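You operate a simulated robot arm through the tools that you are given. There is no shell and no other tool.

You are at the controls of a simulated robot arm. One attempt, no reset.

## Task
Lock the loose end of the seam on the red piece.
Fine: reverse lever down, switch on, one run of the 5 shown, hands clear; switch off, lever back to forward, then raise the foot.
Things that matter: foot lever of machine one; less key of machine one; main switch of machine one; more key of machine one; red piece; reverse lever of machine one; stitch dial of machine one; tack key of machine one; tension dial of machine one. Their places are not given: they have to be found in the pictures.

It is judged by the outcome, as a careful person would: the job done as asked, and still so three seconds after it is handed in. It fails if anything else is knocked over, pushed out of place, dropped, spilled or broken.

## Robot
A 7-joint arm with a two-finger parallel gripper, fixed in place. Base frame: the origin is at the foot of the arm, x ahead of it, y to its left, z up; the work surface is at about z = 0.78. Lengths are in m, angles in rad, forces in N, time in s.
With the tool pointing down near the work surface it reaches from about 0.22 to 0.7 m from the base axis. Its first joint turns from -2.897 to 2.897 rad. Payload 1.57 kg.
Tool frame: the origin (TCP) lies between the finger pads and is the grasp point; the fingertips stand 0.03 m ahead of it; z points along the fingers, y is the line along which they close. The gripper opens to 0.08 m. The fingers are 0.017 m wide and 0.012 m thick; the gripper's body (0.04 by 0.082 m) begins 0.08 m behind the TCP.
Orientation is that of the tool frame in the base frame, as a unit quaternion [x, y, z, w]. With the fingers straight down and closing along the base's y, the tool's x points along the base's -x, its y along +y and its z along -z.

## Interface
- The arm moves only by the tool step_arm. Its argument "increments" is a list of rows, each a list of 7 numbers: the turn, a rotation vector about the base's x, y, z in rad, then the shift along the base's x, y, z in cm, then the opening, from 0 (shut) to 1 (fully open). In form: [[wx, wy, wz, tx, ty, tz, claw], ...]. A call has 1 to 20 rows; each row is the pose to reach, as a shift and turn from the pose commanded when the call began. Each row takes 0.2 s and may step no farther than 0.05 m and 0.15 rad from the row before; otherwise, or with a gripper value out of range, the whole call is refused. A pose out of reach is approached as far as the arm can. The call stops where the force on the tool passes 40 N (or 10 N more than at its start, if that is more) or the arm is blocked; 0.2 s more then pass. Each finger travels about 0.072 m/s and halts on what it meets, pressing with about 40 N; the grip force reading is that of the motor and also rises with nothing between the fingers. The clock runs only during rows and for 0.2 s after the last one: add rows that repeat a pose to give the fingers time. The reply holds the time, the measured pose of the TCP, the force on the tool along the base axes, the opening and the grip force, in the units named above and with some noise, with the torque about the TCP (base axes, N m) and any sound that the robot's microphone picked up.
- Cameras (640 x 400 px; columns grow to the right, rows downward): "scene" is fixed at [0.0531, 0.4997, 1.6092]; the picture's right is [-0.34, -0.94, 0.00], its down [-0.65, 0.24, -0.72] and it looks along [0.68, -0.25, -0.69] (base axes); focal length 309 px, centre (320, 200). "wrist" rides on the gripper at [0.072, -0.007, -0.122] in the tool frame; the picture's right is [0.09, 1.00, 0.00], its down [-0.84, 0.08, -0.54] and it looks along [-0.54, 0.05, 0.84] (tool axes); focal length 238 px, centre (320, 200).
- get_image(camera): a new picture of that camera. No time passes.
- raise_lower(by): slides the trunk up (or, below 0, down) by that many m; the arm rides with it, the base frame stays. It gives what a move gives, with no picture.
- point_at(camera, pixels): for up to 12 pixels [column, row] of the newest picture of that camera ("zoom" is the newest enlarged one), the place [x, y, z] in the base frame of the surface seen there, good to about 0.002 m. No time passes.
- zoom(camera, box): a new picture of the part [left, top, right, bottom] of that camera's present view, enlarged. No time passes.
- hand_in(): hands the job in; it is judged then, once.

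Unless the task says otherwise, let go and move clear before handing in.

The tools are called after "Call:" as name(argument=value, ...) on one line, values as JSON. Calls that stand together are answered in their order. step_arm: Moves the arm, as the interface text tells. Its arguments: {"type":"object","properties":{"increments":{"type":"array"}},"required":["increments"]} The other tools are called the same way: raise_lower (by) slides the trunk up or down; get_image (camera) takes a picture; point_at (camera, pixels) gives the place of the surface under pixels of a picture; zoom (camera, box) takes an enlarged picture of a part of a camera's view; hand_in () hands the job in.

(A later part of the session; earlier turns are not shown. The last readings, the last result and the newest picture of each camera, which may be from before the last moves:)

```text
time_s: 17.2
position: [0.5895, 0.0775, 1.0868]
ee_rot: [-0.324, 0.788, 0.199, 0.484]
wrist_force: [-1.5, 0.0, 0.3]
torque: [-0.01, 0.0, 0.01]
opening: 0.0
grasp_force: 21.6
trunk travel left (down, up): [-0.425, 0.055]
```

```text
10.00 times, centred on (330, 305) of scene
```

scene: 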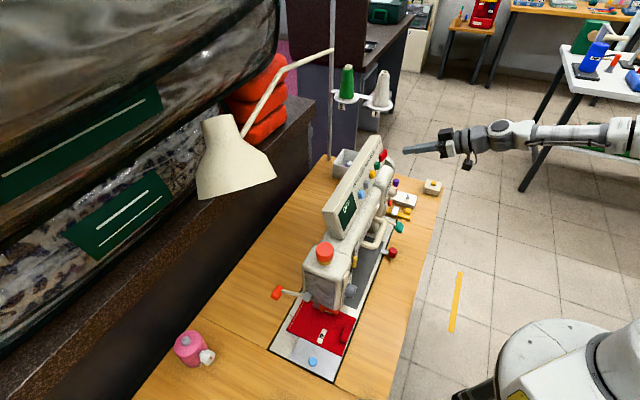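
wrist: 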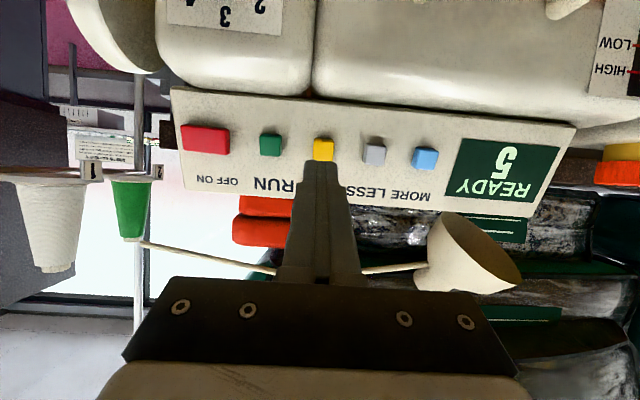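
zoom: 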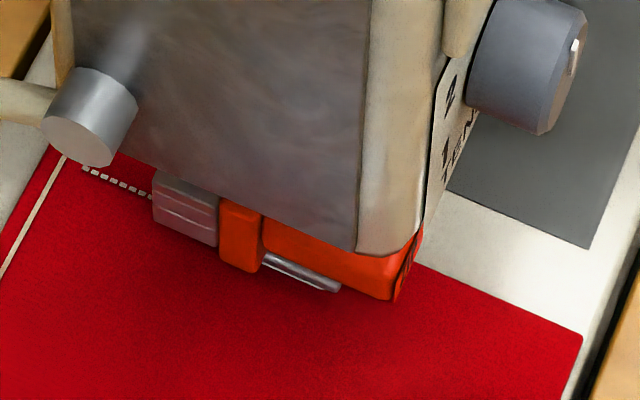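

Nothing was sewn and TACK ON 5 persists, so TACK is a mode toggle that the job didn't ask for. My press was a wrong guess; I'll press it once more to switch that mode back off.

Call:
step_arm(increments=[[0, 0, 0, 1.31, 1.52, -0.9, 0], [0, 0, 0, 2.51, 2.72, -1.65, 0], [0, 0, 0, 2.86, 3.08, -1.8, 0], [0, 0, 0, 3.08, 3.29, -1.9, 0], [0, 0, 0, 2.51, 2.72, -1.65, 0], [0, 0, 0, 1.0, 1.1, -0.5, 0], [0, 0, 0, 0, 0, 0, 0]])

Call:
zoom(camera="scene", box=[320, 130, 420, 240])

```text
time_s: 18.8
position: [0.5901, 0.0765, 1.0859]
ee_rot: [-0.324, 0.788, 0.199, 0.484]
wrist_force: [0.3, -0.2, -0.3]
torque: [0.04, 0.02, 0.03]
opening: 0.0004
grasp_force: 21.4
trunk travel left (down, up): [-0.425, 0.055]
heard: click
```

```text
3.64 times, centred on (370, 185) of scene
```

zoom: 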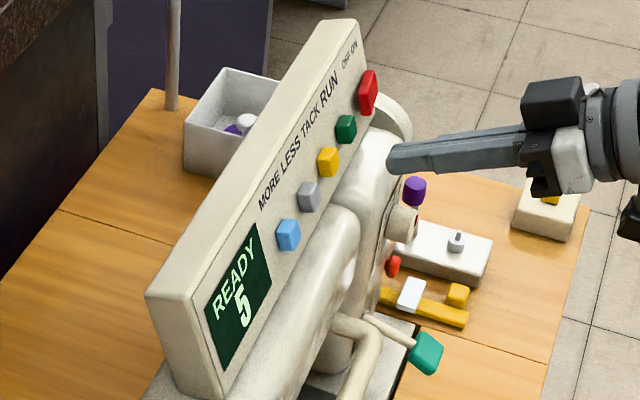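

READY 5 is restored with tack mode off. RUN (green, at (0.670,0.090,1.056)) must be the key for the run; I'll move sideways to hover in front of it and check alignment.

Call:
step_arm(increments=[[0, 0, 0, 1.7, -1.7, 0, 0], [0, 0, 0, 3.35, -3.35, 0, 0], [0, 0, 0, 3.35, -3.35, 0, 0]])

Call:
get_image(camera="wrist")

Call:
zoom(camera="wrist", box=[240, 100, 400, 200])

```text
time_s: 19.6
position: [0.6244, 0.0412, 1.0865]
ee_rot: [-0.324, 0.787, 0.199, 0.485]
wrist_force: [1.1, -0.6, 0.2]
torque: [-0.05, -0.03, -0.02]
opening: 0.0001
grasp_force: 21.5
trunk travel left (down, up): [-0.425, 0.055]
```

```text
taken
```

wrist: 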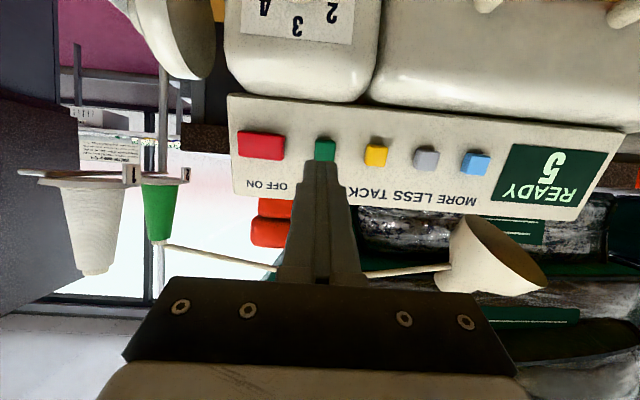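

```text
4.00 times, centred on (320, 150) of wrist
```

zoom: 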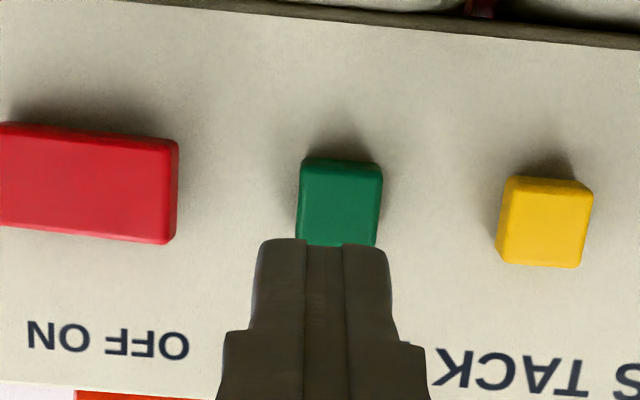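

The closed tip lines up with the green RUN key only. I'll press it once and immediately retreat well clear.

Call:
step_arm(increments=[[0, 0, 0, 1.31, 1.52, -0.9, 0], [0, 0, 0, 2.51, 2.72, -1.65, 0], [0, 0, 0, 2.86, 3.08, -1.8, 0], [0, 0, 0, 3.08, 3.29, -1.9, 0], [0, 0, 0, 1.8, 2.0, -0.8, 0], [0, 0, 0, -1.0, -1.0, 0, 0], [0, 0, 0, -4.0, -4.0, 0, 0]])

Call:
zoom(camera="scene", box=[320, 130, 420, 240])

Call:
zoom(camera="scene", box=[300, 285, 360, 325])

```text
time_s: 21.2
position: [0.5827, 0.0023, 1.086]
ee_rot: [-0.325, 0.787, 0.199, 0.485]
wrist_force: [0.3, -0.5, 0.0]
torque: [0.01, -0.01, 0.0]
opening: 0.0002
grasp_force: 21.6
trunk travel left (down, up): [-0.425, 0.055]
heard: click
```

```text
3.64 times, centred on (370, 185) of scene
```

zoom: 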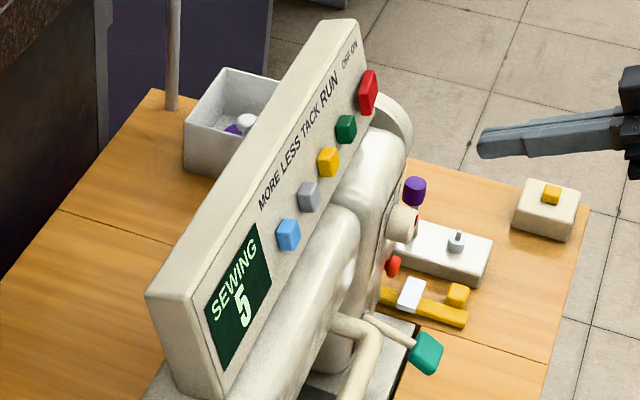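

```text
10.00 times, centred on (330, 305) of scene
```

zoom: 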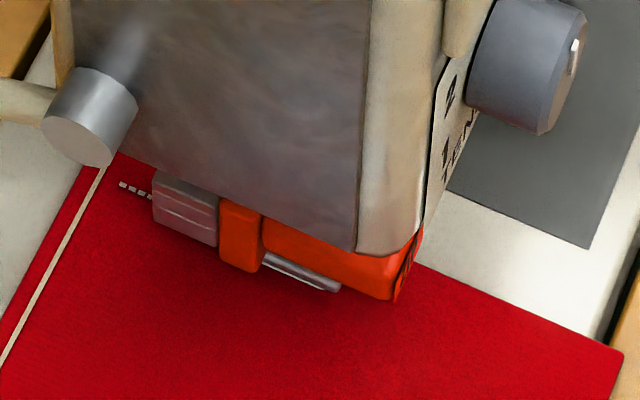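

The display says SEWING 5 and the cloth is feeding in reverse. I'll hold still, hands clear, until the run ends.

Call:
step_arm(increments=[[0, 0, 0, 0, 0, 0, 0], [0, 0, 0, 0, 0, 0, 0], [0, 0, 0, 0, 0, 0, 0], [0, 0, 0, 0, 0, 0, 0], [0, 0, 0, 0, 0, 0, 0], [0, 0, 0, 0, 0, 0, 0], [0, 0, 0, 0, 0, 0, 0], [0, 0, 0, 0, 0, 0, 0]])

Call:
zoom(camera="scene", box=[320, 130, 420, 240])

Call:
zoom(camera="scene", box=[300, 285, 360, 325])

```text
time_s: 23.0
position: [0.5831, 0.0012, 1.0868]
ee_rot: [-0.324, 0.788, 0.199, 0.485]
wrist_force: [-0.4, 0.4, -0.8]
torque: [0.0, 0.03, 0.01]
opening: 0.0
grasp_force: 21.3
trunk travel left (down, up): [-0.425, 0.055]
```

```text
3.64 times, centred on (370, 185) of scene
```

zoom: 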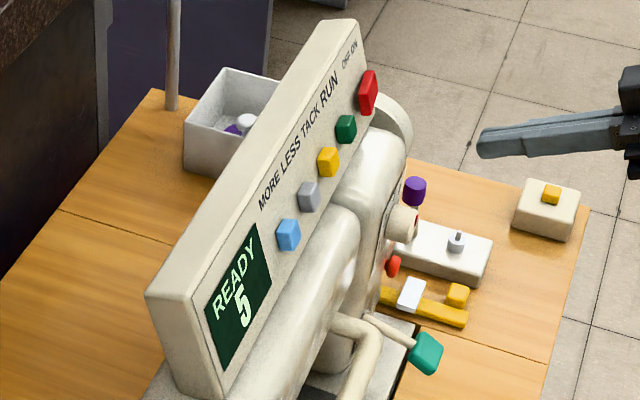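

```text
10.00 times, centred on (330, 305) of scene
```

zoom: 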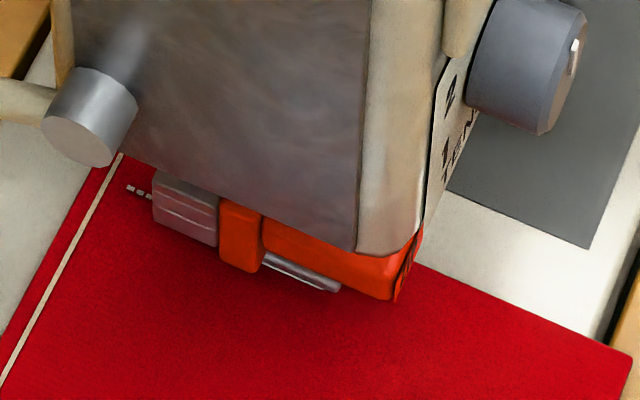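

The run finished: display back to READY 5 and the cloth stopped. Now I'll hover before the OFF (left) end of the rocker and check it.

Call:
step_arm(increments=[[0, 0, 0, 2.44, -2.44, 0, 0], [0, 0, 0, 4.56, -0.32, 0, 0], [0, 0, 0, 6.5, 1.62, -0.4, 0], [0, 0, 0, 6.5, 1.62, -0.4, 0]])

Call:
zoom(camera="wrist", box=[240, 100, 400, 200])

Call:
point_at(camera="zoom", pixels=[[230, 180], [250, 190], [280, 190], [310, 190], [340, 195], [360, 195], [380, 200], [560, 200]])

```text
time_s: 24.0
position: [0.646, 0.0193, 1.081]
ee_rot: [-0.323, 0.788, 0.198, 0.485]
wrist_force: [0.5, 0.1, -0.5]
torque: [-0.02, -0.02, 0.0]
opening: 0.0
grasp_force: 21.5
trunk travel left (down, up): [-0.425, 0.055]
```

```text
4.00 times, centred on (320, 150) of wrist
```

zoom: 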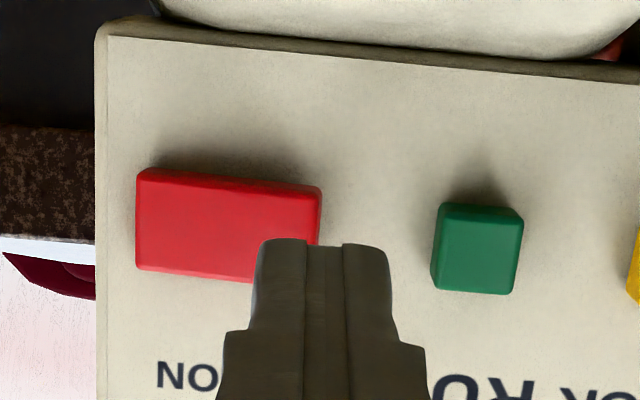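

```text
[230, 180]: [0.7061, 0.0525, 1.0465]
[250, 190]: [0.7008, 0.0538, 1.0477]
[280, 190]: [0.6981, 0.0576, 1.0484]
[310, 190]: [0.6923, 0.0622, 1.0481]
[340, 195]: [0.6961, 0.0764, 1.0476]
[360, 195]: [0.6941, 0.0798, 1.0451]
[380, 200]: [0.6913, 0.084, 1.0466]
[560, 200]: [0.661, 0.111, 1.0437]
```

The tip aims just at the rocker's OFF end edge, so I'll shift about 5 mm toward the rocker and press that end in small steps.

Call:
step_arm(increments=[[0, 0, 0, 1.77, 1.06, -0.6, 0], [0, 0, 0, 2.83, 2.12, -1.1, 0], [0, 0, 0, 3.18, 2.47, -1.25, 0], [0, 0, 0, 3.39, 2.69, -1.35, 0], [0, 0, 0, 3.61, 2.9, -1.45, 0], [0, 0, 0, 3.82, 3.11, -1.55, 0]])

Call:
zoom(camera="scene", box=[320, 130, 420, 240])

```text
time_s: 25.4
position: [0.6797, 0.0455, 1.0707]
ee_rot: [-0.326, 0.787, 0.2, 0.484]
wrist_force: [-27.9, -12.3, 14.1]
torque: [0.16, -0.2, 0.04]
opening: 0.0
grasp_force: 21.2
trunk travel left (down, up): [-0.425, 0.055]
stopped in row 6: the force on the tool passed its limit at 44 N (the readings are from after the stop); the commanded pose is now the measured one
```

```text
3.64 times, centred on (370, 185) of scene
```

zoom: 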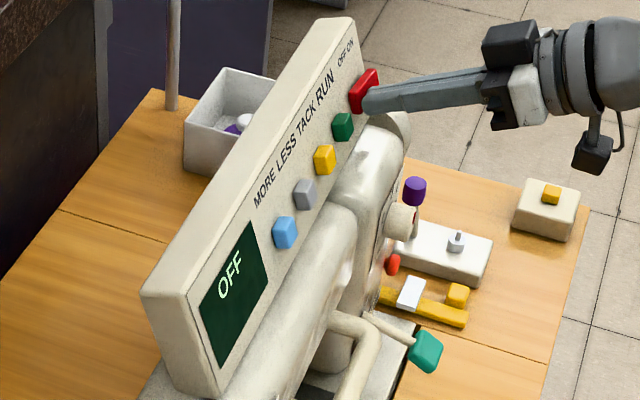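

The display reads OFF. I'll retreat from the rocker and look at the machine to confirm nothing shifted, and survey around the lowered lever.

Call:
step_arm(increments=[[0, 0, 0, -1.77, -1.77, 0.7, 0], [0, 0, 0, -3.54, -3.54, 1.0, 0], [0, 0, 0, -6.4, -6.4, 1.0, 0], [0, 0, 0, -9.2, -9.2, 1.0, 0]])

Call:
get_image(camera="scene")

Call:
zoom(camera="scene", box=[320, 130, 420, 240])

Call:
zoom(camera="scene", box=[355, 195, 425, 270])

Call:
point_at(camera="zoom", pixels=[[300, 180], [290, 220], [260, 290], [180, 300], [270, 160], [400, 140], [380, 165], [405, 170], [385, 130], [420, 300], [430, 320], [355, 130]])

```text
time_s: 26.4
position: [0.5892, -0.0438, 1.0797]
ee_rot: [-0.324, 0.788, 0.199, 0.485]
wrist_force: [0.1, 0.8, -0.4]
torque: [0.02, -0.02, 0.01]
opening: 0.0
grasp_force: 20.9
trunk travel left (down, up): [-0.425, 0.055]
```

```text
taken
```

scene: 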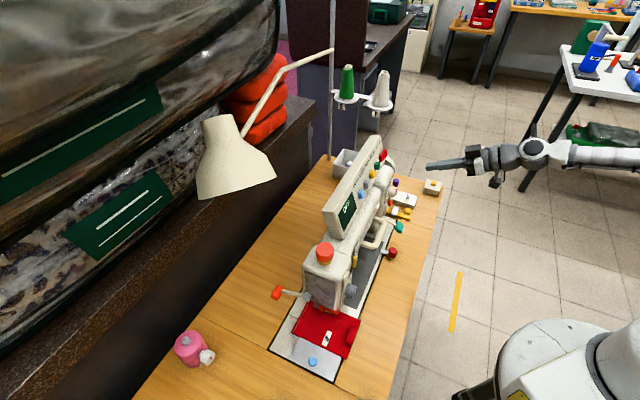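

```text
3.64 times, centred on (370, 185) of scene
```

zoom: 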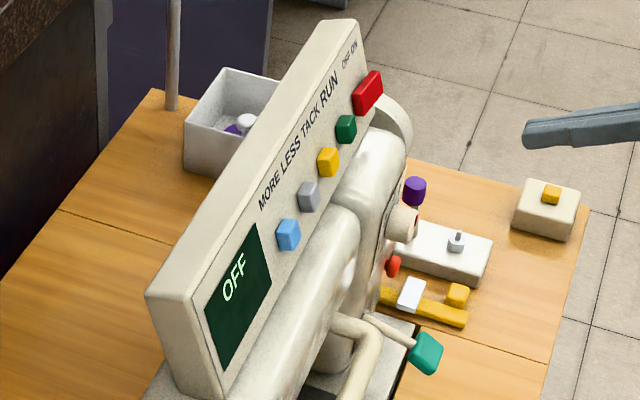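

```text
5.33 times, centred on (390, 232) of scene
```

zoom: 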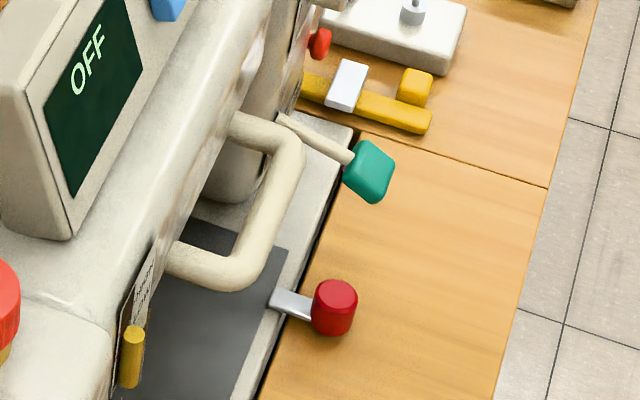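

```text
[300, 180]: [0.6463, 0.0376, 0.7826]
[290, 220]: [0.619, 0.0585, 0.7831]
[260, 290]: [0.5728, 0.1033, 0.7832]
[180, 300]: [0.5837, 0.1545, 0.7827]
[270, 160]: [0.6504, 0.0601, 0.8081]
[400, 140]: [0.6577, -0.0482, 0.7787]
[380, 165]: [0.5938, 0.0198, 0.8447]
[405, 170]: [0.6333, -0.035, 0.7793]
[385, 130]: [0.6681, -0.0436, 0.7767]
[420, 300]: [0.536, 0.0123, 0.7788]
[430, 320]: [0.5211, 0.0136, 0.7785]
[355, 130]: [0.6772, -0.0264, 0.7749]
```

The panel is back at rest and everything is in place. I'll measure the U-shaped rail, the lowered teal handle and the red knob to plan the grip clearances.

Call:
point_at(camera="zoom", pixels=[[240, 268], [285, 170], [262, 225], [205, 262], [250, 128], [372, 150], [350, 175], [388, 160], [368, 198], [335, 300], [318, 300], [345, 320]])

Call:
zoom(camera="scene", box=[390, 212, 410, 242])

Call:
point_at(camera="zoom", pixels=[[305, 165], [290, 200], [275, 250], [330, 200], [360, 205], [350, 250], [320, 270], [330, 300], [240, 180]])

```text
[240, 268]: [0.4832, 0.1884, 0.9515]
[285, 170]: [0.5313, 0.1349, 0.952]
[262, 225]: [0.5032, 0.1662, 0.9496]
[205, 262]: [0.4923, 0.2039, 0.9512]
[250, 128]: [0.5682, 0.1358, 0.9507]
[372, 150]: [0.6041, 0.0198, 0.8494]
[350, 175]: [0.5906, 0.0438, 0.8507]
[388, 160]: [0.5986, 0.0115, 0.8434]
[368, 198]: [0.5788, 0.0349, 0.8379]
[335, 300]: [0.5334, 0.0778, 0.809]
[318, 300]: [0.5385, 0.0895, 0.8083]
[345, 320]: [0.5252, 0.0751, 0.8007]
```

```text
13.33 times, centred on (400, 227) of scene
```

zoom: 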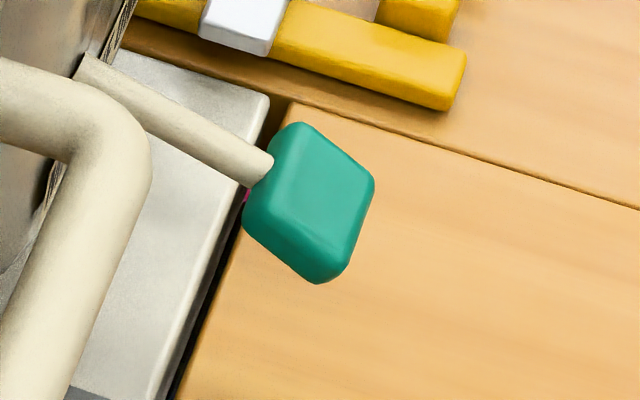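

```text
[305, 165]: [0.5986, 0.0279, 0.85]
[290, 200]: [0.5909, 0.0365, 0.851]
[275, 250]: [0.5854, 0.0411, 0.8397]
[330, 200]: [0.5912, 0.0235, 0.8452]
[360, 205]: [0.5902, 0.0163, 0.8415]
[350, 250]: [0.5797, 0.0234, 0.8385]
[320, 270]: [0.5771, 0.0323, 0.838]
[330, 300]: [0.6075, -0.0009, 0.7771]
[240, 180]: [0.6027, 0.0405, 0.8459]
```

The lowered handle is centred near (0.596,0.030,0.837), 31 mm wide along the machine's length; the rail and red knob are clear. I'll pitch the tool back toward vertical, open to ~56 mm and hover above the handle.

Call:
step_arm(increments=[[-0.0943, 0.0943, 0, -0.71, 0.71, 0, 0], [-0.1886, 0.1886, 0, -1.41, 1.41, -1, 0], [-0.283, 0.283, 0, -2.26, 2.26, -2.5, 0], [-0.377, 0.377, 0, -3.37, 3.37, -4.5, 0.7], [-0.4715, 0.4715, 0, -3.37, 3.37, -7, 0.7], [-0.566, 0.566, 0, -1.6, 5.13, -9.5, 0.7], [-0.566, 0.566, 0, 0.47, 7.21, -11.5, 0.7], [-0.566, 0.566, 0, 0.47, 7.21, -13.5, 0.7]])

Call:
get_image(camera="wrist")

Call:
zoom(camera="scene", box=[355, 180, 455, 270])

```text
time_s: 28.1
position: [0.5964, 0.0278, 0.9412]
ee_rot: [-0.377, 0.914, 0.056, 0.139]
wrist_force: [0.6, -0.2, -0.4]
torque: [0.03, 0.0, 0.01]
opening: 0.056
grasp_force: 0.1
trunk travel left (down, up): [-0.425, 0.055]
```

```text
taken
```

wrist: 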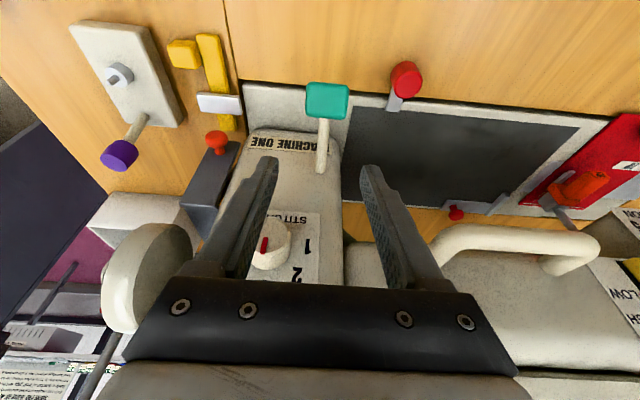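

```text
4.44 times, centred on (405, 225) of scene
```

zoom: 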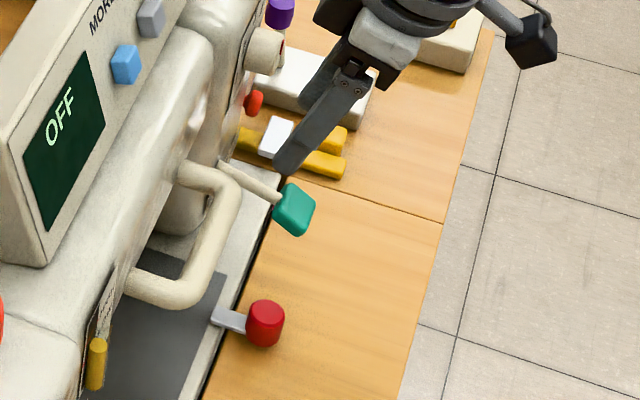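

The open fingers straddle the handle's line (handle at (327,100), fingers at 265/372). I'll descend to the handle's height with force watch.

Call:
step_arm(increments=[[0, 0, 0, -0.14, 0.14, -2.4, 0.7], [0, 0, 0, -0.14, 0.14, -4.8, 0.7], [0, 0, 0, -0.14, 0.14, -7.2, 0.7], [0, 0, 0, -0.14, 0.14, -9.5, 0.7]])

Call:
get_image(camera="wrist")

Call:
zoom(camera="scene", box=[355, 180, 455, 270])

```text
time_s: 29.1
position: [0.5957, 0.0291, 0.8477]
ee_rot: [-0.378, 0.914, 0.056, 0.139]
wrist_force: [0.7, 0.1, -0.2]
torque: [0.0, 0.0, 0.04]
opening: 0.0561
grasp_force: 0.0
trunk travel left (down, up): [-0.425, 0.055]
```

```text
taken
```

wrist: 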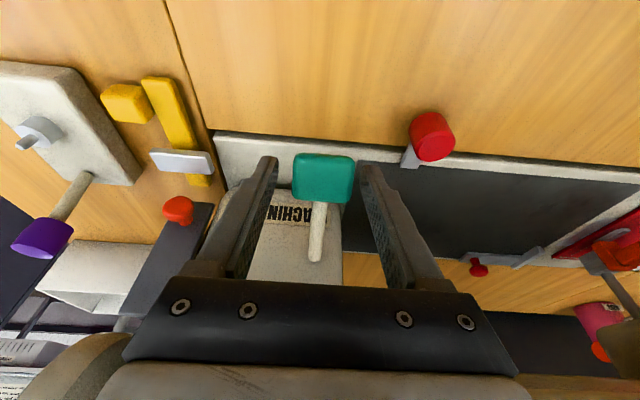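

```text
4.44 times, centred on (405, 225) of scene
```

zoom: 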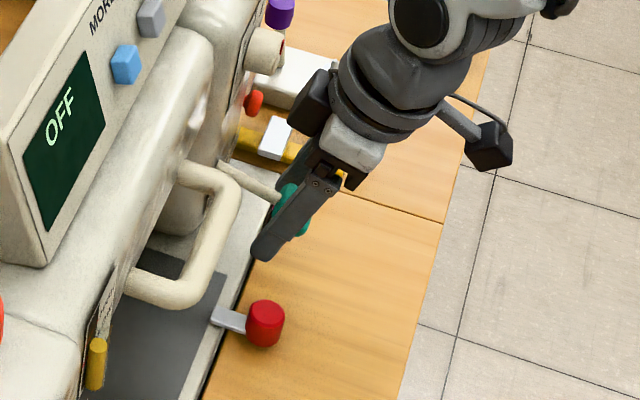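

The handle (323,180) is between the fingers, about 2 mm off-centre. I'll shift 2 mm and close on it.

Call:
step_arm(increments=[[0, 0, 0, -0.14, 0.14, 0, 0.7], [0, 0, 0, -0.14, 0.14, 0, 0.5], [0, 0, 0, -0.14, 0.14, 0, 0.3], [0, 0, 0, -0.14, 0.14, 0, 0.3], [0, 0, 0, -0.14, 0.14, 0, 0.3]])

Call:
get_image(camera="wrist")

```text
time_s: 30.4
position: [0.5962, 0.0299, 0.8481]
ee_rot: [-0.378, 0.913, 0.055, 0.139]
wrist_force: [6.8, -5.8, -0.5]
torque: [-0.15, -0.05, 0.1]
opening: 0.0359
grasp_force: 42.4
trunk travel left (down, up): [-0.425, 0.055]
```

```text
taken
```

wrist: 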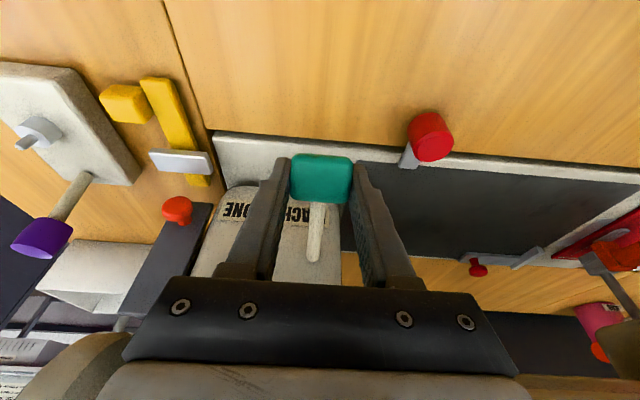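

Gripped at 36 mm opening with 42 N. I'll raise the lever along its arc in small steps until the upper stop.

Call:
step_arm(increments=[[0, 0, 0, 0.03, -0.1, 0.6, 0.3], [0, 0, 0, -0.05, -0.18, 1.2, 0.3], [0, 0, 0, -0.12, -0.25, 1.8, 0.3], [0, 0, 0, -0.18, -0.32, 2.4, 0.3], [0, 0, 0, -0.22, -0.36, 3.0, 0.3], [0, 0, 0, -0.25, -0.39, 3.5, 0.3], [0, 0, 0, -0.25, -0.39, 3.9, 0.3]])

Call:
zoom(camera="scene", box=[355, 180, 455, 270])

Call:
get_image(camera="wrist")

```text
time_s: 31.9
position: [0.5915, 0.0267, 0.8872]
ee_rot: [-0.377, 0.914, 0.055, 0.141]
wrist_force: [7.4, -5.0, 1.8]
torque: [0.12, -0.21, 0.13]
opening: 0.0362
grasp_force: 9.9
trunk travel left (down, up): [-0.425, 0.055]
```

```text
4.44 times, centred on (405, 225) of scene
```

zoom: 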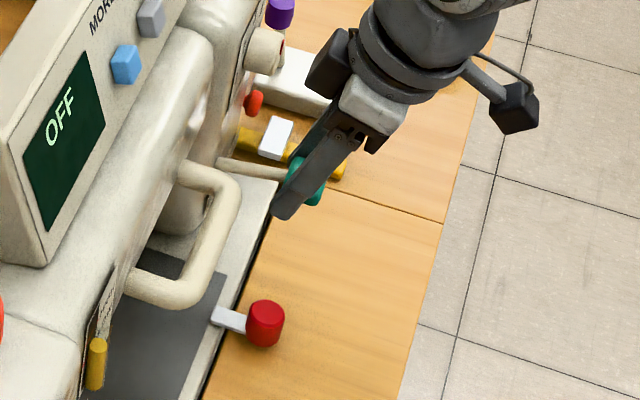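

```text
taken
```

wrist: 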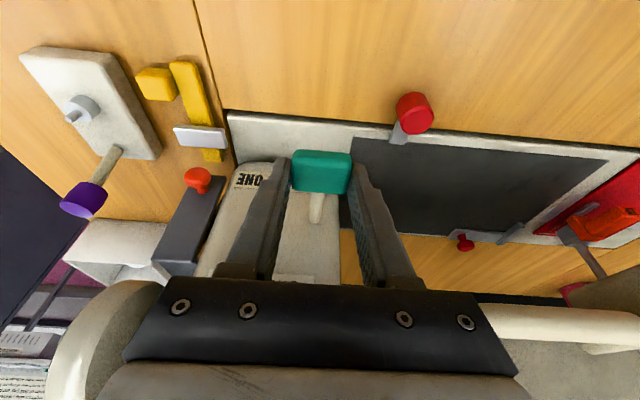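

The lever is nearly back up, with little vertical force. I'll nudge further up a few millimetres to find the upper stop.

Call:
step_arm(increments=[[0, 0, 0, 0, 0, 0.2, 0.3], [0, 0, 0, 0, 0, 0.4, 0.3], [0, 0, 0, 0, 0, 0.6, 0.3], [0, 0, 0, 0, 0, 0.8, 0.3]])

Call:
zoom(camera="scene", box=[355, 180, 455, 270])

```text
time_s: 33.0
position: [0.5925, 0.0268, 0.8907]
ee_rot: [-0.377, 0.914, 0.056, 0.138]
wrist_force: [17.3, -1.7, -19.2]
torque: [-0.49, 0.74, 0.73]
opening: 0.0361
grasp_force: 42.6
trunk travel left (down, up): [-0.425, 0.055]
```

```text
4.44 times, centred on (405, 225) of scene
```

zoom: 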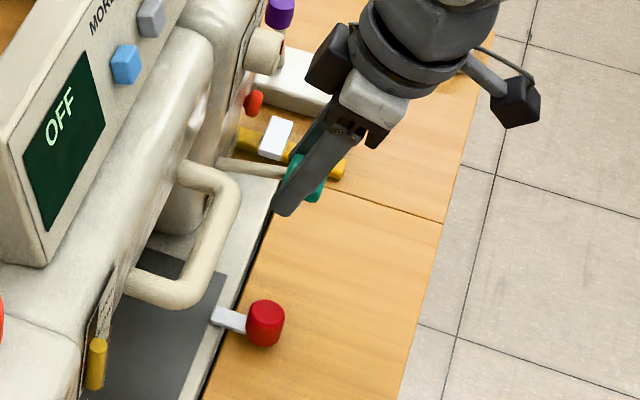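

The force (−19 N in z) shows the lever is at its upper stop. I'll ease off slightly, open, and retreat upward.

Call:
step_arm(increments=[[0, 0, 0, 0, 0, -0.4, 0.3], [0, 0, 0, 0, 0, -0.4, 0.5], [0, 0, 0, 0, 0, -0.4, 0.7], [0, 0, 0, 0, 0, -0.4, 0.7], [0, 0, 0, 0, 0, 1.5, 0.7], [0, 0, 0, 0, 0, 4, 0.7], [0, 0, 0, -1, -1, 7, 0.7], [0, 0, 0, -3, -3, 10, 0.7]])

Call:
zoom(camera="scene", box=[380, 200, 420, 240])

Call:
point_at(camera="zoom", pixels=[[318, 150], [385, 170], [370, 220], [300, 205], [345, 185], [160, 165], [220, 175], [270, 185]])

Call:
get_image(camera="scene")

```text
time_s: 34.8
position: [0.5615, -0.0047, 0.9949]
ee_rot: [-0.377, 0.914, 0.057, 0.14]
wrist_force: [-0.3, 1.1, 1.1]
torque: [0.0, -0.02, -0.03]
opening: 0.0559
grasp_force: 0.1
trunk travel left (down, up): [-0.425, 0.055]
```

```text
10.00 times, centred on (400, 220) of scene
```

zoom: 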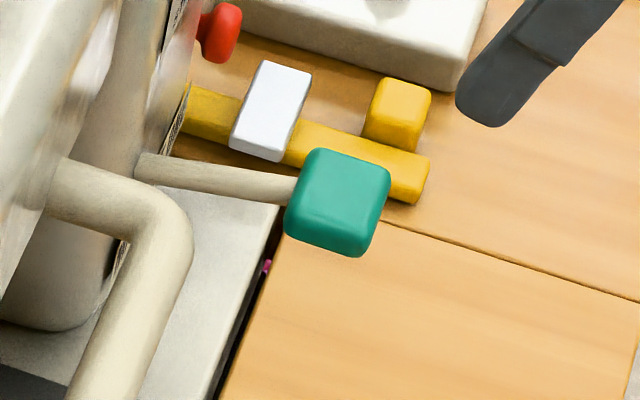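

```text
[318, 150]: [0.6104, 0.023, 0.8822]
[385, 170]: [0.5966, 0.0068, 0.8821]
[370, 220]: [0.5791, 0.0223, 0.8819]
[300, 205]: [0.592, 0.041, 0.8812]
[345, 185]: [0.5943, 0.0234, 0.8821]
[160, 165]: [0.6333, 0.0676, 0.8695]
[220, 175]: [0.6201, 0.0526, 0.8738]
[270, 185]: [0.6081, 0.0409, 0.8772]
```

```text
taken
```

scene: 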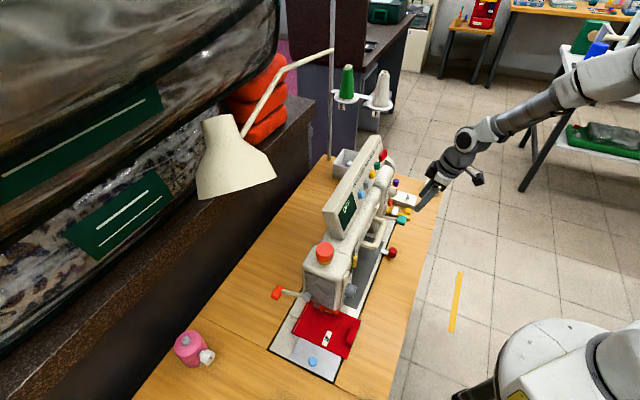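

The lever is back within ~1.5 mm of its original height (0.882 vs 0.884). To be sure it's fully in forward, I'll re-grip and lift it firmly to its stop, then release without easing down.

Call:
step_arm(increments=[[0, 0, 0, 2, 2, -3, 0.7], [0, 0, 0, 3.1, 2.9, -6, 0.7], [0, 0, 0, 3.1, 2.9, -8.5, 0.7], [0, 0, 0, 3.1, 2.9, -10.6, 0.7], [0, 0, 0, 3.1, 2.9, -10.6, 0.5], [0, 0, 0, 3.1, 2.9, -10.6, 0.3], [0, 0, 0, 3.1, 2.9, -10.6, 0.3]])

Call:
get_image(camera="wrist")

```text
time_s: 36.4
position: [0.5908, 0.0262, 0.8916]
ee_rot: [-0.377, 0.914, 0.055, 0.141]
wrist_force: [3.8, -1.9, 0.7]
torque: [0.22, 0.07, 0.39]
opening: 0.0357
grasp_force: 42.4
trunk travel left (down, up): [-0.425, 0.055]
```

```text
taken
```

wrist: 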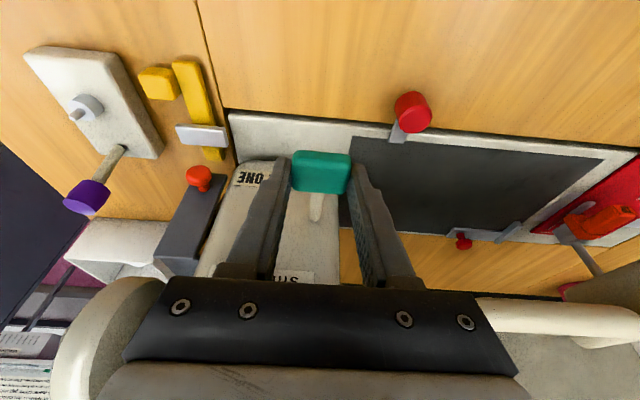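

Gripped again at 36 mm. I'll lift gently until the stop loads up, then open while still pulling up.

Call:
step_arm(increments=[[0, 0, 0, 0, 0, 0.2, 0.3], [0, 0, 0, 0, 0, 0.4, 0.3], [0, 0, 0, 0, 0, 0.6, 0.3], [0, 0, 0, 0, 0, 0.7, 0.3]])

Call:
step_arm(increments=[[0, 0, 0, 0, 0, 0, 0.5], [0, 0, 0, 0, 0, 0, 0.7], [0, 0, 0, 0, 0, 0, 0.7], [0, 0, 0, 0, 0, 2, 0.7], [0, 0, 0, 0, 0, 5, 0.7], [0, 0, 0, -2, -2, 8, 0.7], [0, 0, 0, -5, -5, 10, 0.7]])

Call:
zoom(camera="scene", box=[380, 200, 420, 240])

Call:
point_at(camera="zoom", pixels=[[318, 150], [385, 170], [370, 220], [300, 205], [345, 185], [160, 165], [220, 175], [270, 185]])

```text
time_s: 37.4
position: [0.5922, 0.0261, 0.8938]
ee_rot: [-0.377, 0.914, 0.057, 0.138]
wrist_force: [9.1, -2.3, -23.7]
torque: [-0.42, 0.21, 0.51]
opening: 0.0358
grasp_force: 42.2
trunk travel left (down, up): [-0.425, 0.055]
```

```text
time_s: 39.0
position: [0.5398, -0.0244, 0.9994]
ee_rot: [-0.377, 0.914, 0.055, 0.14]
wrist_force: [0.1, 0.8, -0.3]
torque: [0.01, 0.02, 0.01]
opening: 0.0561
grasp_force: 0.0
trunk travel left (down, up): [-0.425, 0.055]
```

```text
10.00 times, centred on (400, 220) of scene
```

zoom: 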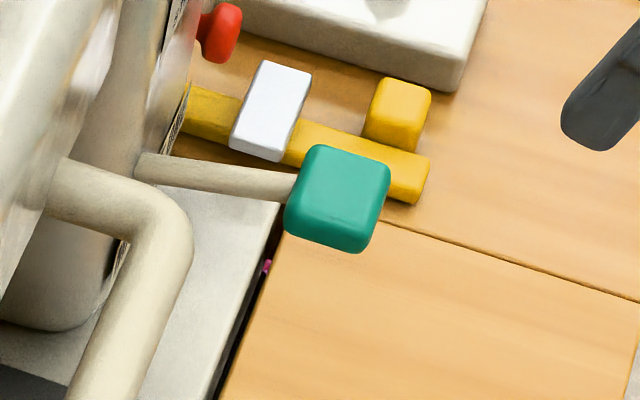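

```text
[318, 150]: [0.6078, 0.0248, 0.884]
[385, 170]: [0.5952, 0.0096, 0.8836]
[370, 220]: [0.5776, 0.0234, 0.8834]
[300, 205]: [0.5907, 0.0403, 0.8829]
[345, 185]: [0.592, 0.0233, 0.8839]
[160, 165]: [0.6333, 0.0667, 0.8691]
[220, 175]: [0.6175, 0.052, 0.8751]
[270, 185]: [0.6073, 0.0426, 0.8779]
```

The reverse lever is back at its exact original height (0.884) and the main switch is OFF. Last step: raising the foot with the orange lever at the head; I'll measure that lever precisely.

Call:
zoom(camera="scene", box=[265, 275, 317, 308])

Call:
point_at(camera="zoom", pixels=[[130, 145], [160, 160], [100, 190], [80, 225], [120, 240], [90, 260], [200, 190], [260, 200], [330, 215], [400, 240], [430, 260], [450, 180]])

```text
12.12 times, centred on (291, 292) of scene
```

zoom: 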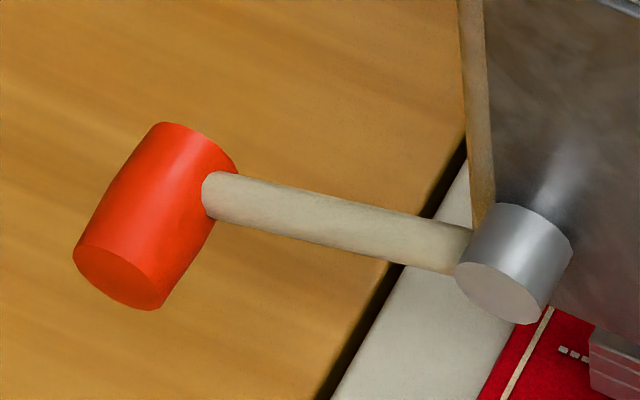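

```text
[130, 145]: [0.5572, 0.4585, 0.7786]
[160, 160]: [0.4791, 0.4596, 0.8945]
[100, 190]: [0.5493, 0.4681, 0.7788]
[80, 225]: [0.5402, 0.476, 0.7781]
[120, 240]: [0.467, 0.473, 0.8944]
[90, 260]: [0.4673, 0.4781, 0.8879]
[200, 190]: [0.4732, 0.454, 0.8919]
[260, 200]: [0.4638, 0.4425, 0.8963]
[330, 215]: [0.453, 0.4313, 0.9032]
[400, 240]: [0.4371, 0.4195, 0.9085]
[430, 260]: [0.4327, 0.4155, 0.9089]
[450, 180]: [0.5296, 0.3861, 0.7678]
```

The foot lever is a T-shaped orange knob centred near (0.477,0.462,0.884) on a rod pivoting at about (0.42,0.41,0.908). I plan to raise it from below with closed fingers coming from the free side, so first I'll retreat up and survey that side of the table.

Call:
step_arm(increments=[[-0.03, 0.03, 0, -1, -1, 4.5, 0.7], [-0.06, 0.06, 0, -3, -1, 9, 0.4], [-0.09, 0.09, 0, -5.5, -1, 13, 0], [-0.12, 0.12, 0, -8, 0, 17, 0], [-0.15, 0.15, 0, -11, 0, 20.5, 0], [-0.18, 0.18, 0, -14, 0, 24, 0], [-0.212, 0.212, 0, -17, 0, 27, 0]])

Call:
step_arm(increments=[[0, 0, -0.1, -0.7, 4, 0.5, 0], [0, 0, -0.2, -1.4, 8, 1, 0], [0, 0, -0.3, -2.1, 12, 1.5, 0], [0, 0, -0.4, -2.8, 16, 2, 0], [0, 0, -0.5, -3.5, 20, 2.5, 0], [0, 0, -0.6, -4.2, 24, 3, 0], [0, 0, -0.7, -5, 28, 3, 0], [0, 0, -0.785, -5, 31, 3, 0]])

Call:
get_image(camera="wrist")

Call:
get_image(camera="scene")

```text
time_s: 40.5
position: [0.3724, -0.0242, 1.2646]
ee_rot: [-0.382, 0.924, -0.001, 0.003]
wrist_force: [0.0, -0.1, 0.6]
torque: [-0.03, -0.03, 0.01]
opening: 0.0
grasp_force: 21.4
trunk travel left (down, up): [-0.425, 0.055]
```

```text
time_s: 42.4
position: [0.3177, 0.2846, 1.2983]
ee_rot: [0.001, 1.0, -0.002, 0.002]
wrist_force: [-0.1, 0.1, 0.6]
torque: [-0.01, -0.01, 0.01]
opening: 0.0001
grasp_force: 21.1
trunk travel left (down, up): [-0.425, 0.055]
```

```text
taken
```

wrist: 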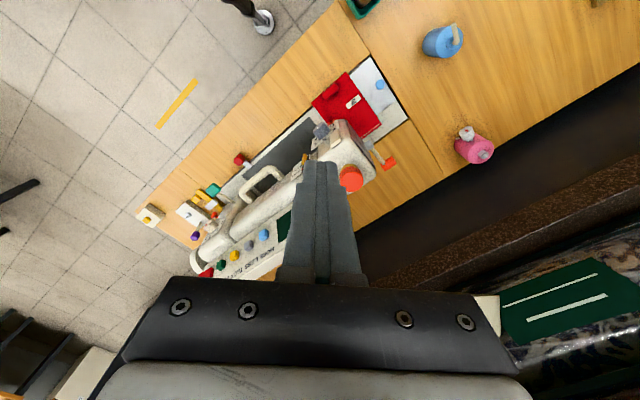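

```text
taken
```

scene: 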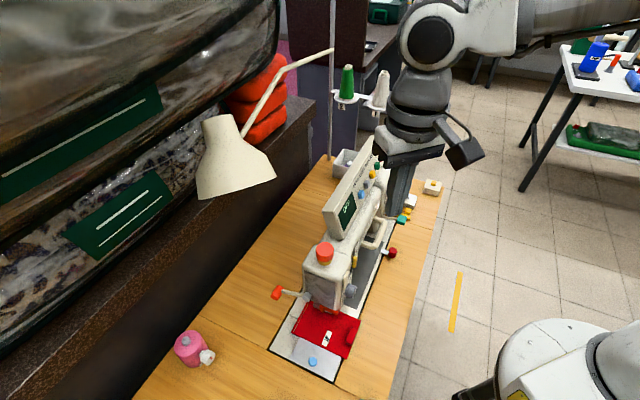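

From here I can see the free side: orange lever at (388,162), pink bottle (475,148), blue bottle (442,42), slide-plate knob (380,85). I'll get positions of these and the lamp.

Call:
point_at(camera="wrist", pixels=[[388, 162], [390, 165], [385, 158], [475, 148], [466, 133], [442, 42], [452, 35], [380, 85], [362, 5], [378, 150], [352, 100], [351, 180]])

Call:
point_at(camera="scene", pixels=[[225, 190], [265, 178], [215, 120], [200, 150], [246, 135], [325, 250], [318, 246], [332, 248], [190, 348], [207, 357], [310, 240], [305, 275]])

Call:
zoom(camera="wrist", box=[330, 110, 430, 200])

```text
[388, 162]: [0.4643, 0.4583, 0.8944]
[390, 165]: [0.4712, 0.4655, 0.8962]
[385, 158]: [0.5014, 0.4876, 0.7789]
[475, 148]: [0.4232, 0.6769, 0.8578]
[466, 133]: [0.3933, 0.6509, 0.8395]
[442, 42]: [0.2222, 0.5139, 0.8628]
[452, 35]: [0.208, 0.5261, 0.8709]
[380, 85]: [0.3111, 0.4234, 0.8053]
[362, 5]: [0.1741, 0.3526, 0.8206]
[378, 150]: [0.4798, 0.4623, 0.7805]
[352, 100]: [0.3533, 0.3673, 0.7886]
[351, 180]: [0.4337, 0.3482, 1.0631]
```

```text
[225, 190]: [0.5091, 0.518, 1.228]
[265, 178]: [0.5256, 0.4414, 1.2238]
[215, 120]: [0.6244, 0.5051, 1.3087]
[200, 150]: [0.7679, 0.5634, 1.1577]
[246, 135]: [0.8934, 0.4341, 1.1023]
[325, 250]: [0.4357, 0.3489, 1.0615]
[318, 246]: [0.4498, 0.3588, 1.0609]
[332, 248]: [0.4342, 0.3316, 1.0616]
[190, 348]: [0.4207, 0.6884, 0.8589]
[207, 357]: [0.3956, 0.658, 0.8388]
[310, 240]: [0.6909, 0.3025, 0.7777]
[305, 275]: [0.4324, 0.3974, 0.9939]
```

```text
4.44 times, centred on (380, 155) of wrist
```

zoom: 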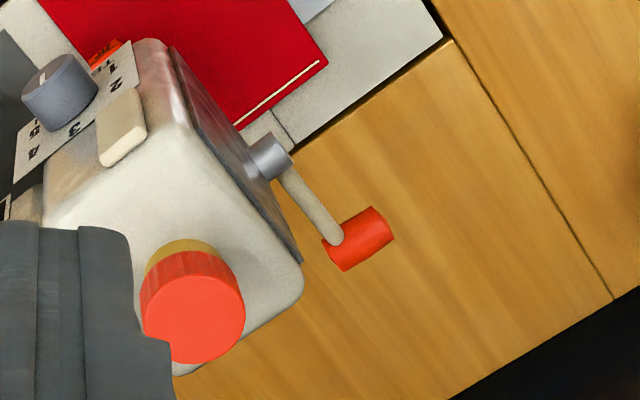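

The lamp shade hangs at z≈1.22 directly above the foot lever, so I must come in low from the side. I'll swing to about (0.29,0.47,1.15), pitching the tool forward along +x, well short of the lamp.

Call:
step_arm(increments=[[0, -0.1, 0, -1.5, 3, -2, 0], [0, -0.2, 0, -2.5, 6.5, -4, 0], [0, -0.32, 0, -3, 10, -6, 0], [0, -0.44, 0, -3, 13, -8, 0], [0, -0.56, 0, -3, 16, -10, 0], [0, -0.68, 0, -3, 18.5, -12, 0], [0, -0.8, 0, -3, 18.5, -14, 0], [0, -0.9, 0, -3, 18.5, -15, 0]])

Call:
get_image(camera="wrist")

Call:
get_image(camera="scene")

```text
time_s: 44.1
position: [0.2916, 0.4709, 1.1479]
ee_rot: [0.002, 0.9, 0.0, 0.436]
wrist_force: [-0.2, 0.7, 0.8]
torque: [0.02, -0.01, -0.02]
opening: 0.0
grasp_force: 21.2
trunk travel left (down, up): [-0.425, 0.055]
```

```text
taken
```

wrist: 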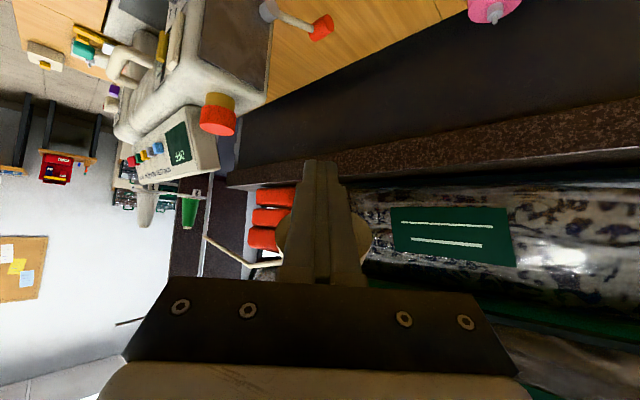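

```text
taken
```

scene: 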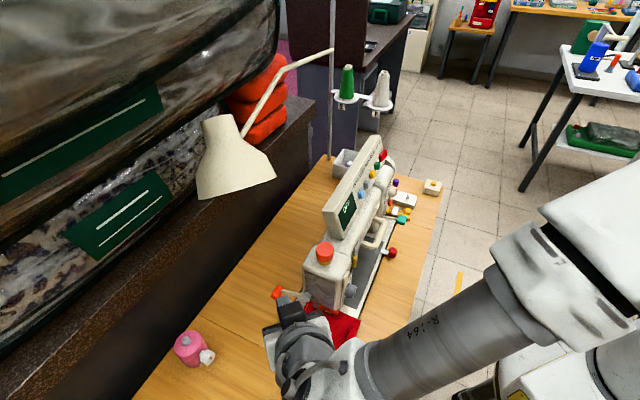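

The pose is feasible and clear of the lamp. I'll lower and advance to a point just short of the orange knob, then verify alignment.

Call:
step_arm(increments=[[0, 0, 0, 2, 0, -4, 0], [0, 0, 0, 4, 0, -8, 0], [0, 0, 0, 6, 0, -12, 0], [0, 0, 0, 8, 0, -15.5, 0], [0, 0, 0, 9.5, 0, -19, 0], [0, 0, 0, 10.5, 0, -22, 0], [0, 0, 0, 10.5, 0, -24.5, 0]])

Call:
get_image(camera="wrist")

Call:
get_image(camera="scene")

```text
time_s: 45.8
position: [0.3979, 0.4707, 0.9024]
ee_rot: [0.001, 0.9, -0.001, 0.437]
wrist_force: [-0.4, 0.7, -0.1]
torque: [0.0, 0.03, -0.03]
opening: 0.0
grasp_force: 21.3
trunk travel left (down, up): [-0.425, 0.055]
```

```text
taken
```

wrist: 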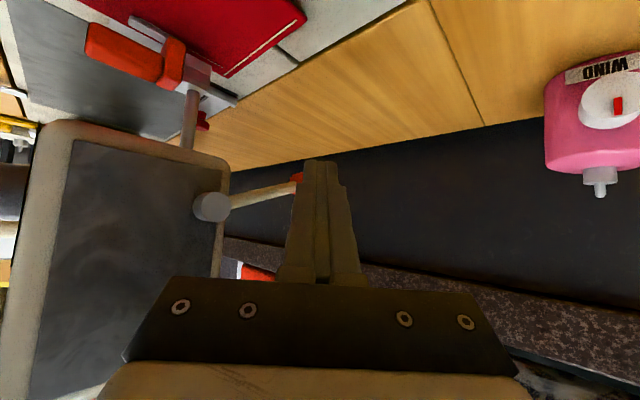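

```text
taken
```

scene: 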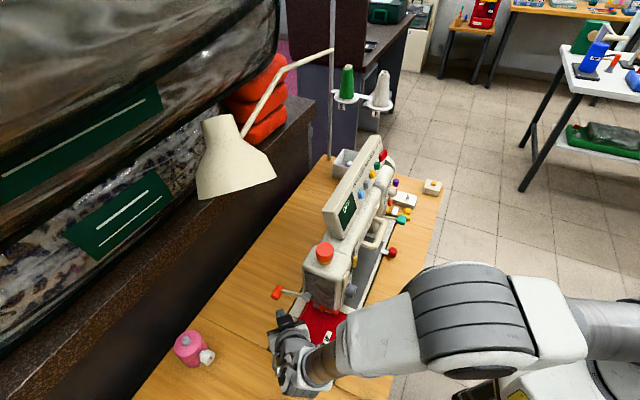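

The fingertips are now just in front of the knob (rod visible at (260,193), knob hidden behind the fingertips). I'll zoom in from the scene camera to check relative position.

Call:
zoom(camera="scene", box=[250, 265, 350, 365])

Call:
zoom(camera="wrist", box=[180, 130, 380, 230])

Call:
point_at(camera="wrist", pixels=[[298, 178], [280, 188], [250, 195], [232, 200], [212, 206], [295, 182], [190, 110], [150, 60], [318, 165], [160, 200]])

```text
4.00 times, centred on (300, 315) of scene
```

zoom: 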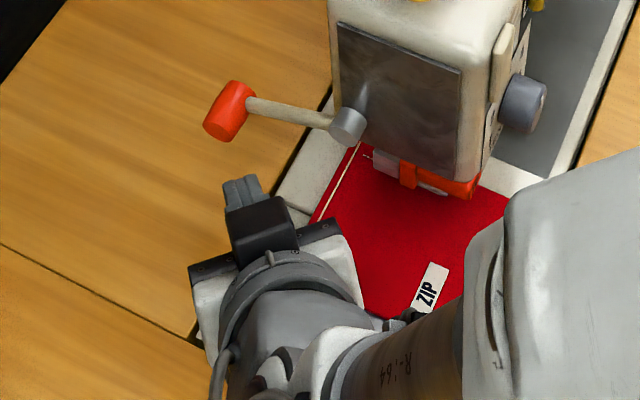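

```text
3.20 times, centred on (280, 180) of wrist
```

zoom: 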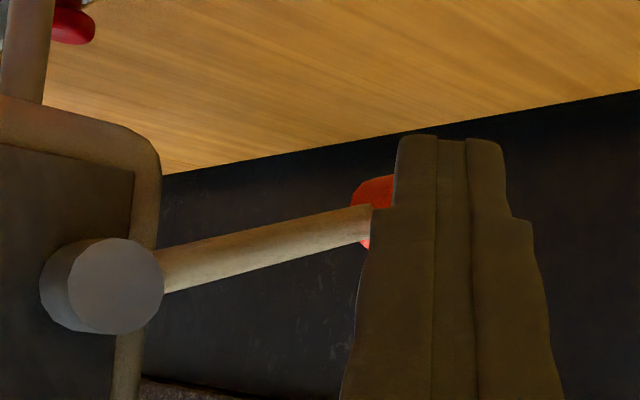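

```text
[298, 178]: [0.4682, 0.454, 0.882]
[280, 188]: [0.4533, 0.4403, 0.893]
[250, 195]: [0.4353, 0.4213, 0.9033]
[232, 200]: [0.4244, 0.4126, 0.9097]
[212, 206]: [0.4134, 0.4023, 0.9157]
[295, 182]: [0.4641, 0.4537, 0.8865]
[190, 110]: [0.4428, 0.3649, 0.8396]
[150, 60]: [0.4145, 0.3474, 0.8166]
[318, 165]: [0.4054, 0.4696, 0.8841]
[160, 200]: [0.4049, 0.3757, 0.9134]
```

The lever rod slopes from the pivot (n≈0.577, z≈0.916) down to the knob (z≈0.880). I'll dip the fingertips below the knob and slide under it.

Call:
step_arm(increments=[[0, 0, 0, 2, 0, -2, 0], [0, 0, 0, 3, 0, -4, 0], [0, 0, 0, 4.2, -0.1, -4.9, 0], [0, 0, 0, 5.4, -0.2, -4.9, 0]])

Call:
zoom(camera="scene", box=[250, 265, 350, 365])

Call:
get_image(camera="wrist")

```text
time_s: 46.8
position: [0.4494, 0.465, 0.8525]
ee_rot: [0.001, 0.9, -0.001, 0.436]
wrist_force: [1.5, 0.3, 0.2]
torque: [0.01, 0.01, 0.0]
opening: 0.0
grasp_force: 21.5
trunk travel left (down, up): [-0.425, 0.055]
```

```text
4.00 times, centred on (300, 315) of scene
```

zoom: 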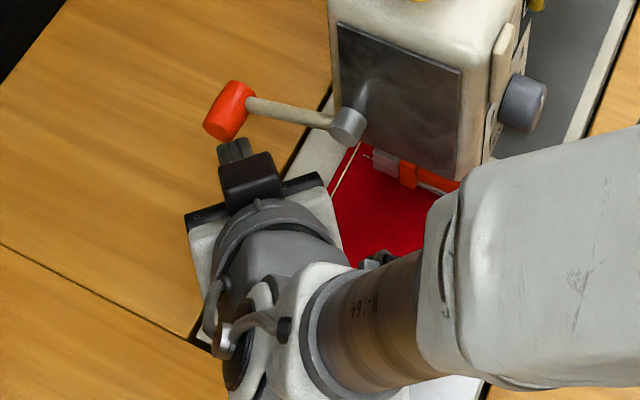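

```text
taken
```

wrist: 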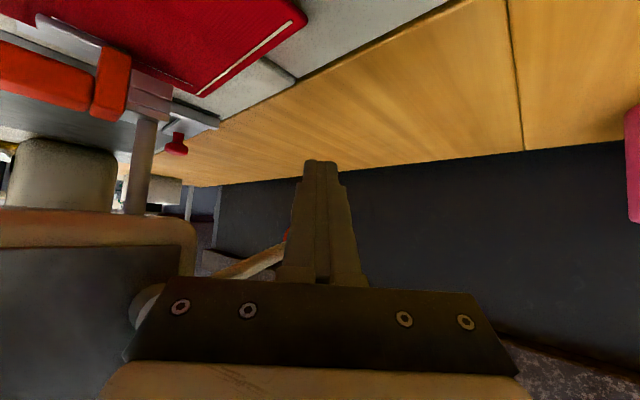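

The fingertips have gone under the orange knob (scene crop (235,150)). I'll raise in small steps to lift the lever and watch the force.

Call:
step_arm(increments=[[0, 0, 0, 0, 0, 0.7, 0], [0, 0, 0, 0, 0, 1.4, 0], [0, 0, 0, 0.1, 0.1, 2.1, 0], [0, 0, 0, 0.2, 0.2, 2.8, 0], [0, 0, 0, 0.3, 0.3, 3.5, 0], [0, 0, 0, 0.4, 0.4, 4.2, 0]])

Call:
zoom(camera="scene", box=[250, 265, 350, 365])

```text
time_s: 48.1
position: [0.4551, 0.4729, 0.8932]
ee_rot: [0.001, 0.9, -0.001, 0.436]
wrist_force: [-0.4, 0.2, -0.4]
torque: [-0.03, 0.0, -0.01]
opening: 0.0
grasp_force: 21.5
trunk travel left (down, up): [-0.425, 0.055]
```

```text
4.00 times, centred on (300, 315) of scene
```

zoom: 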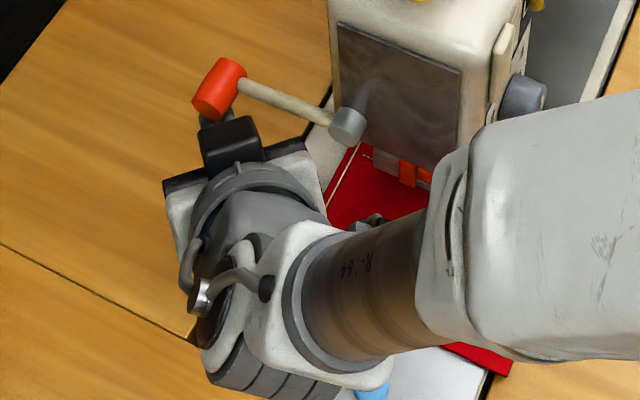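

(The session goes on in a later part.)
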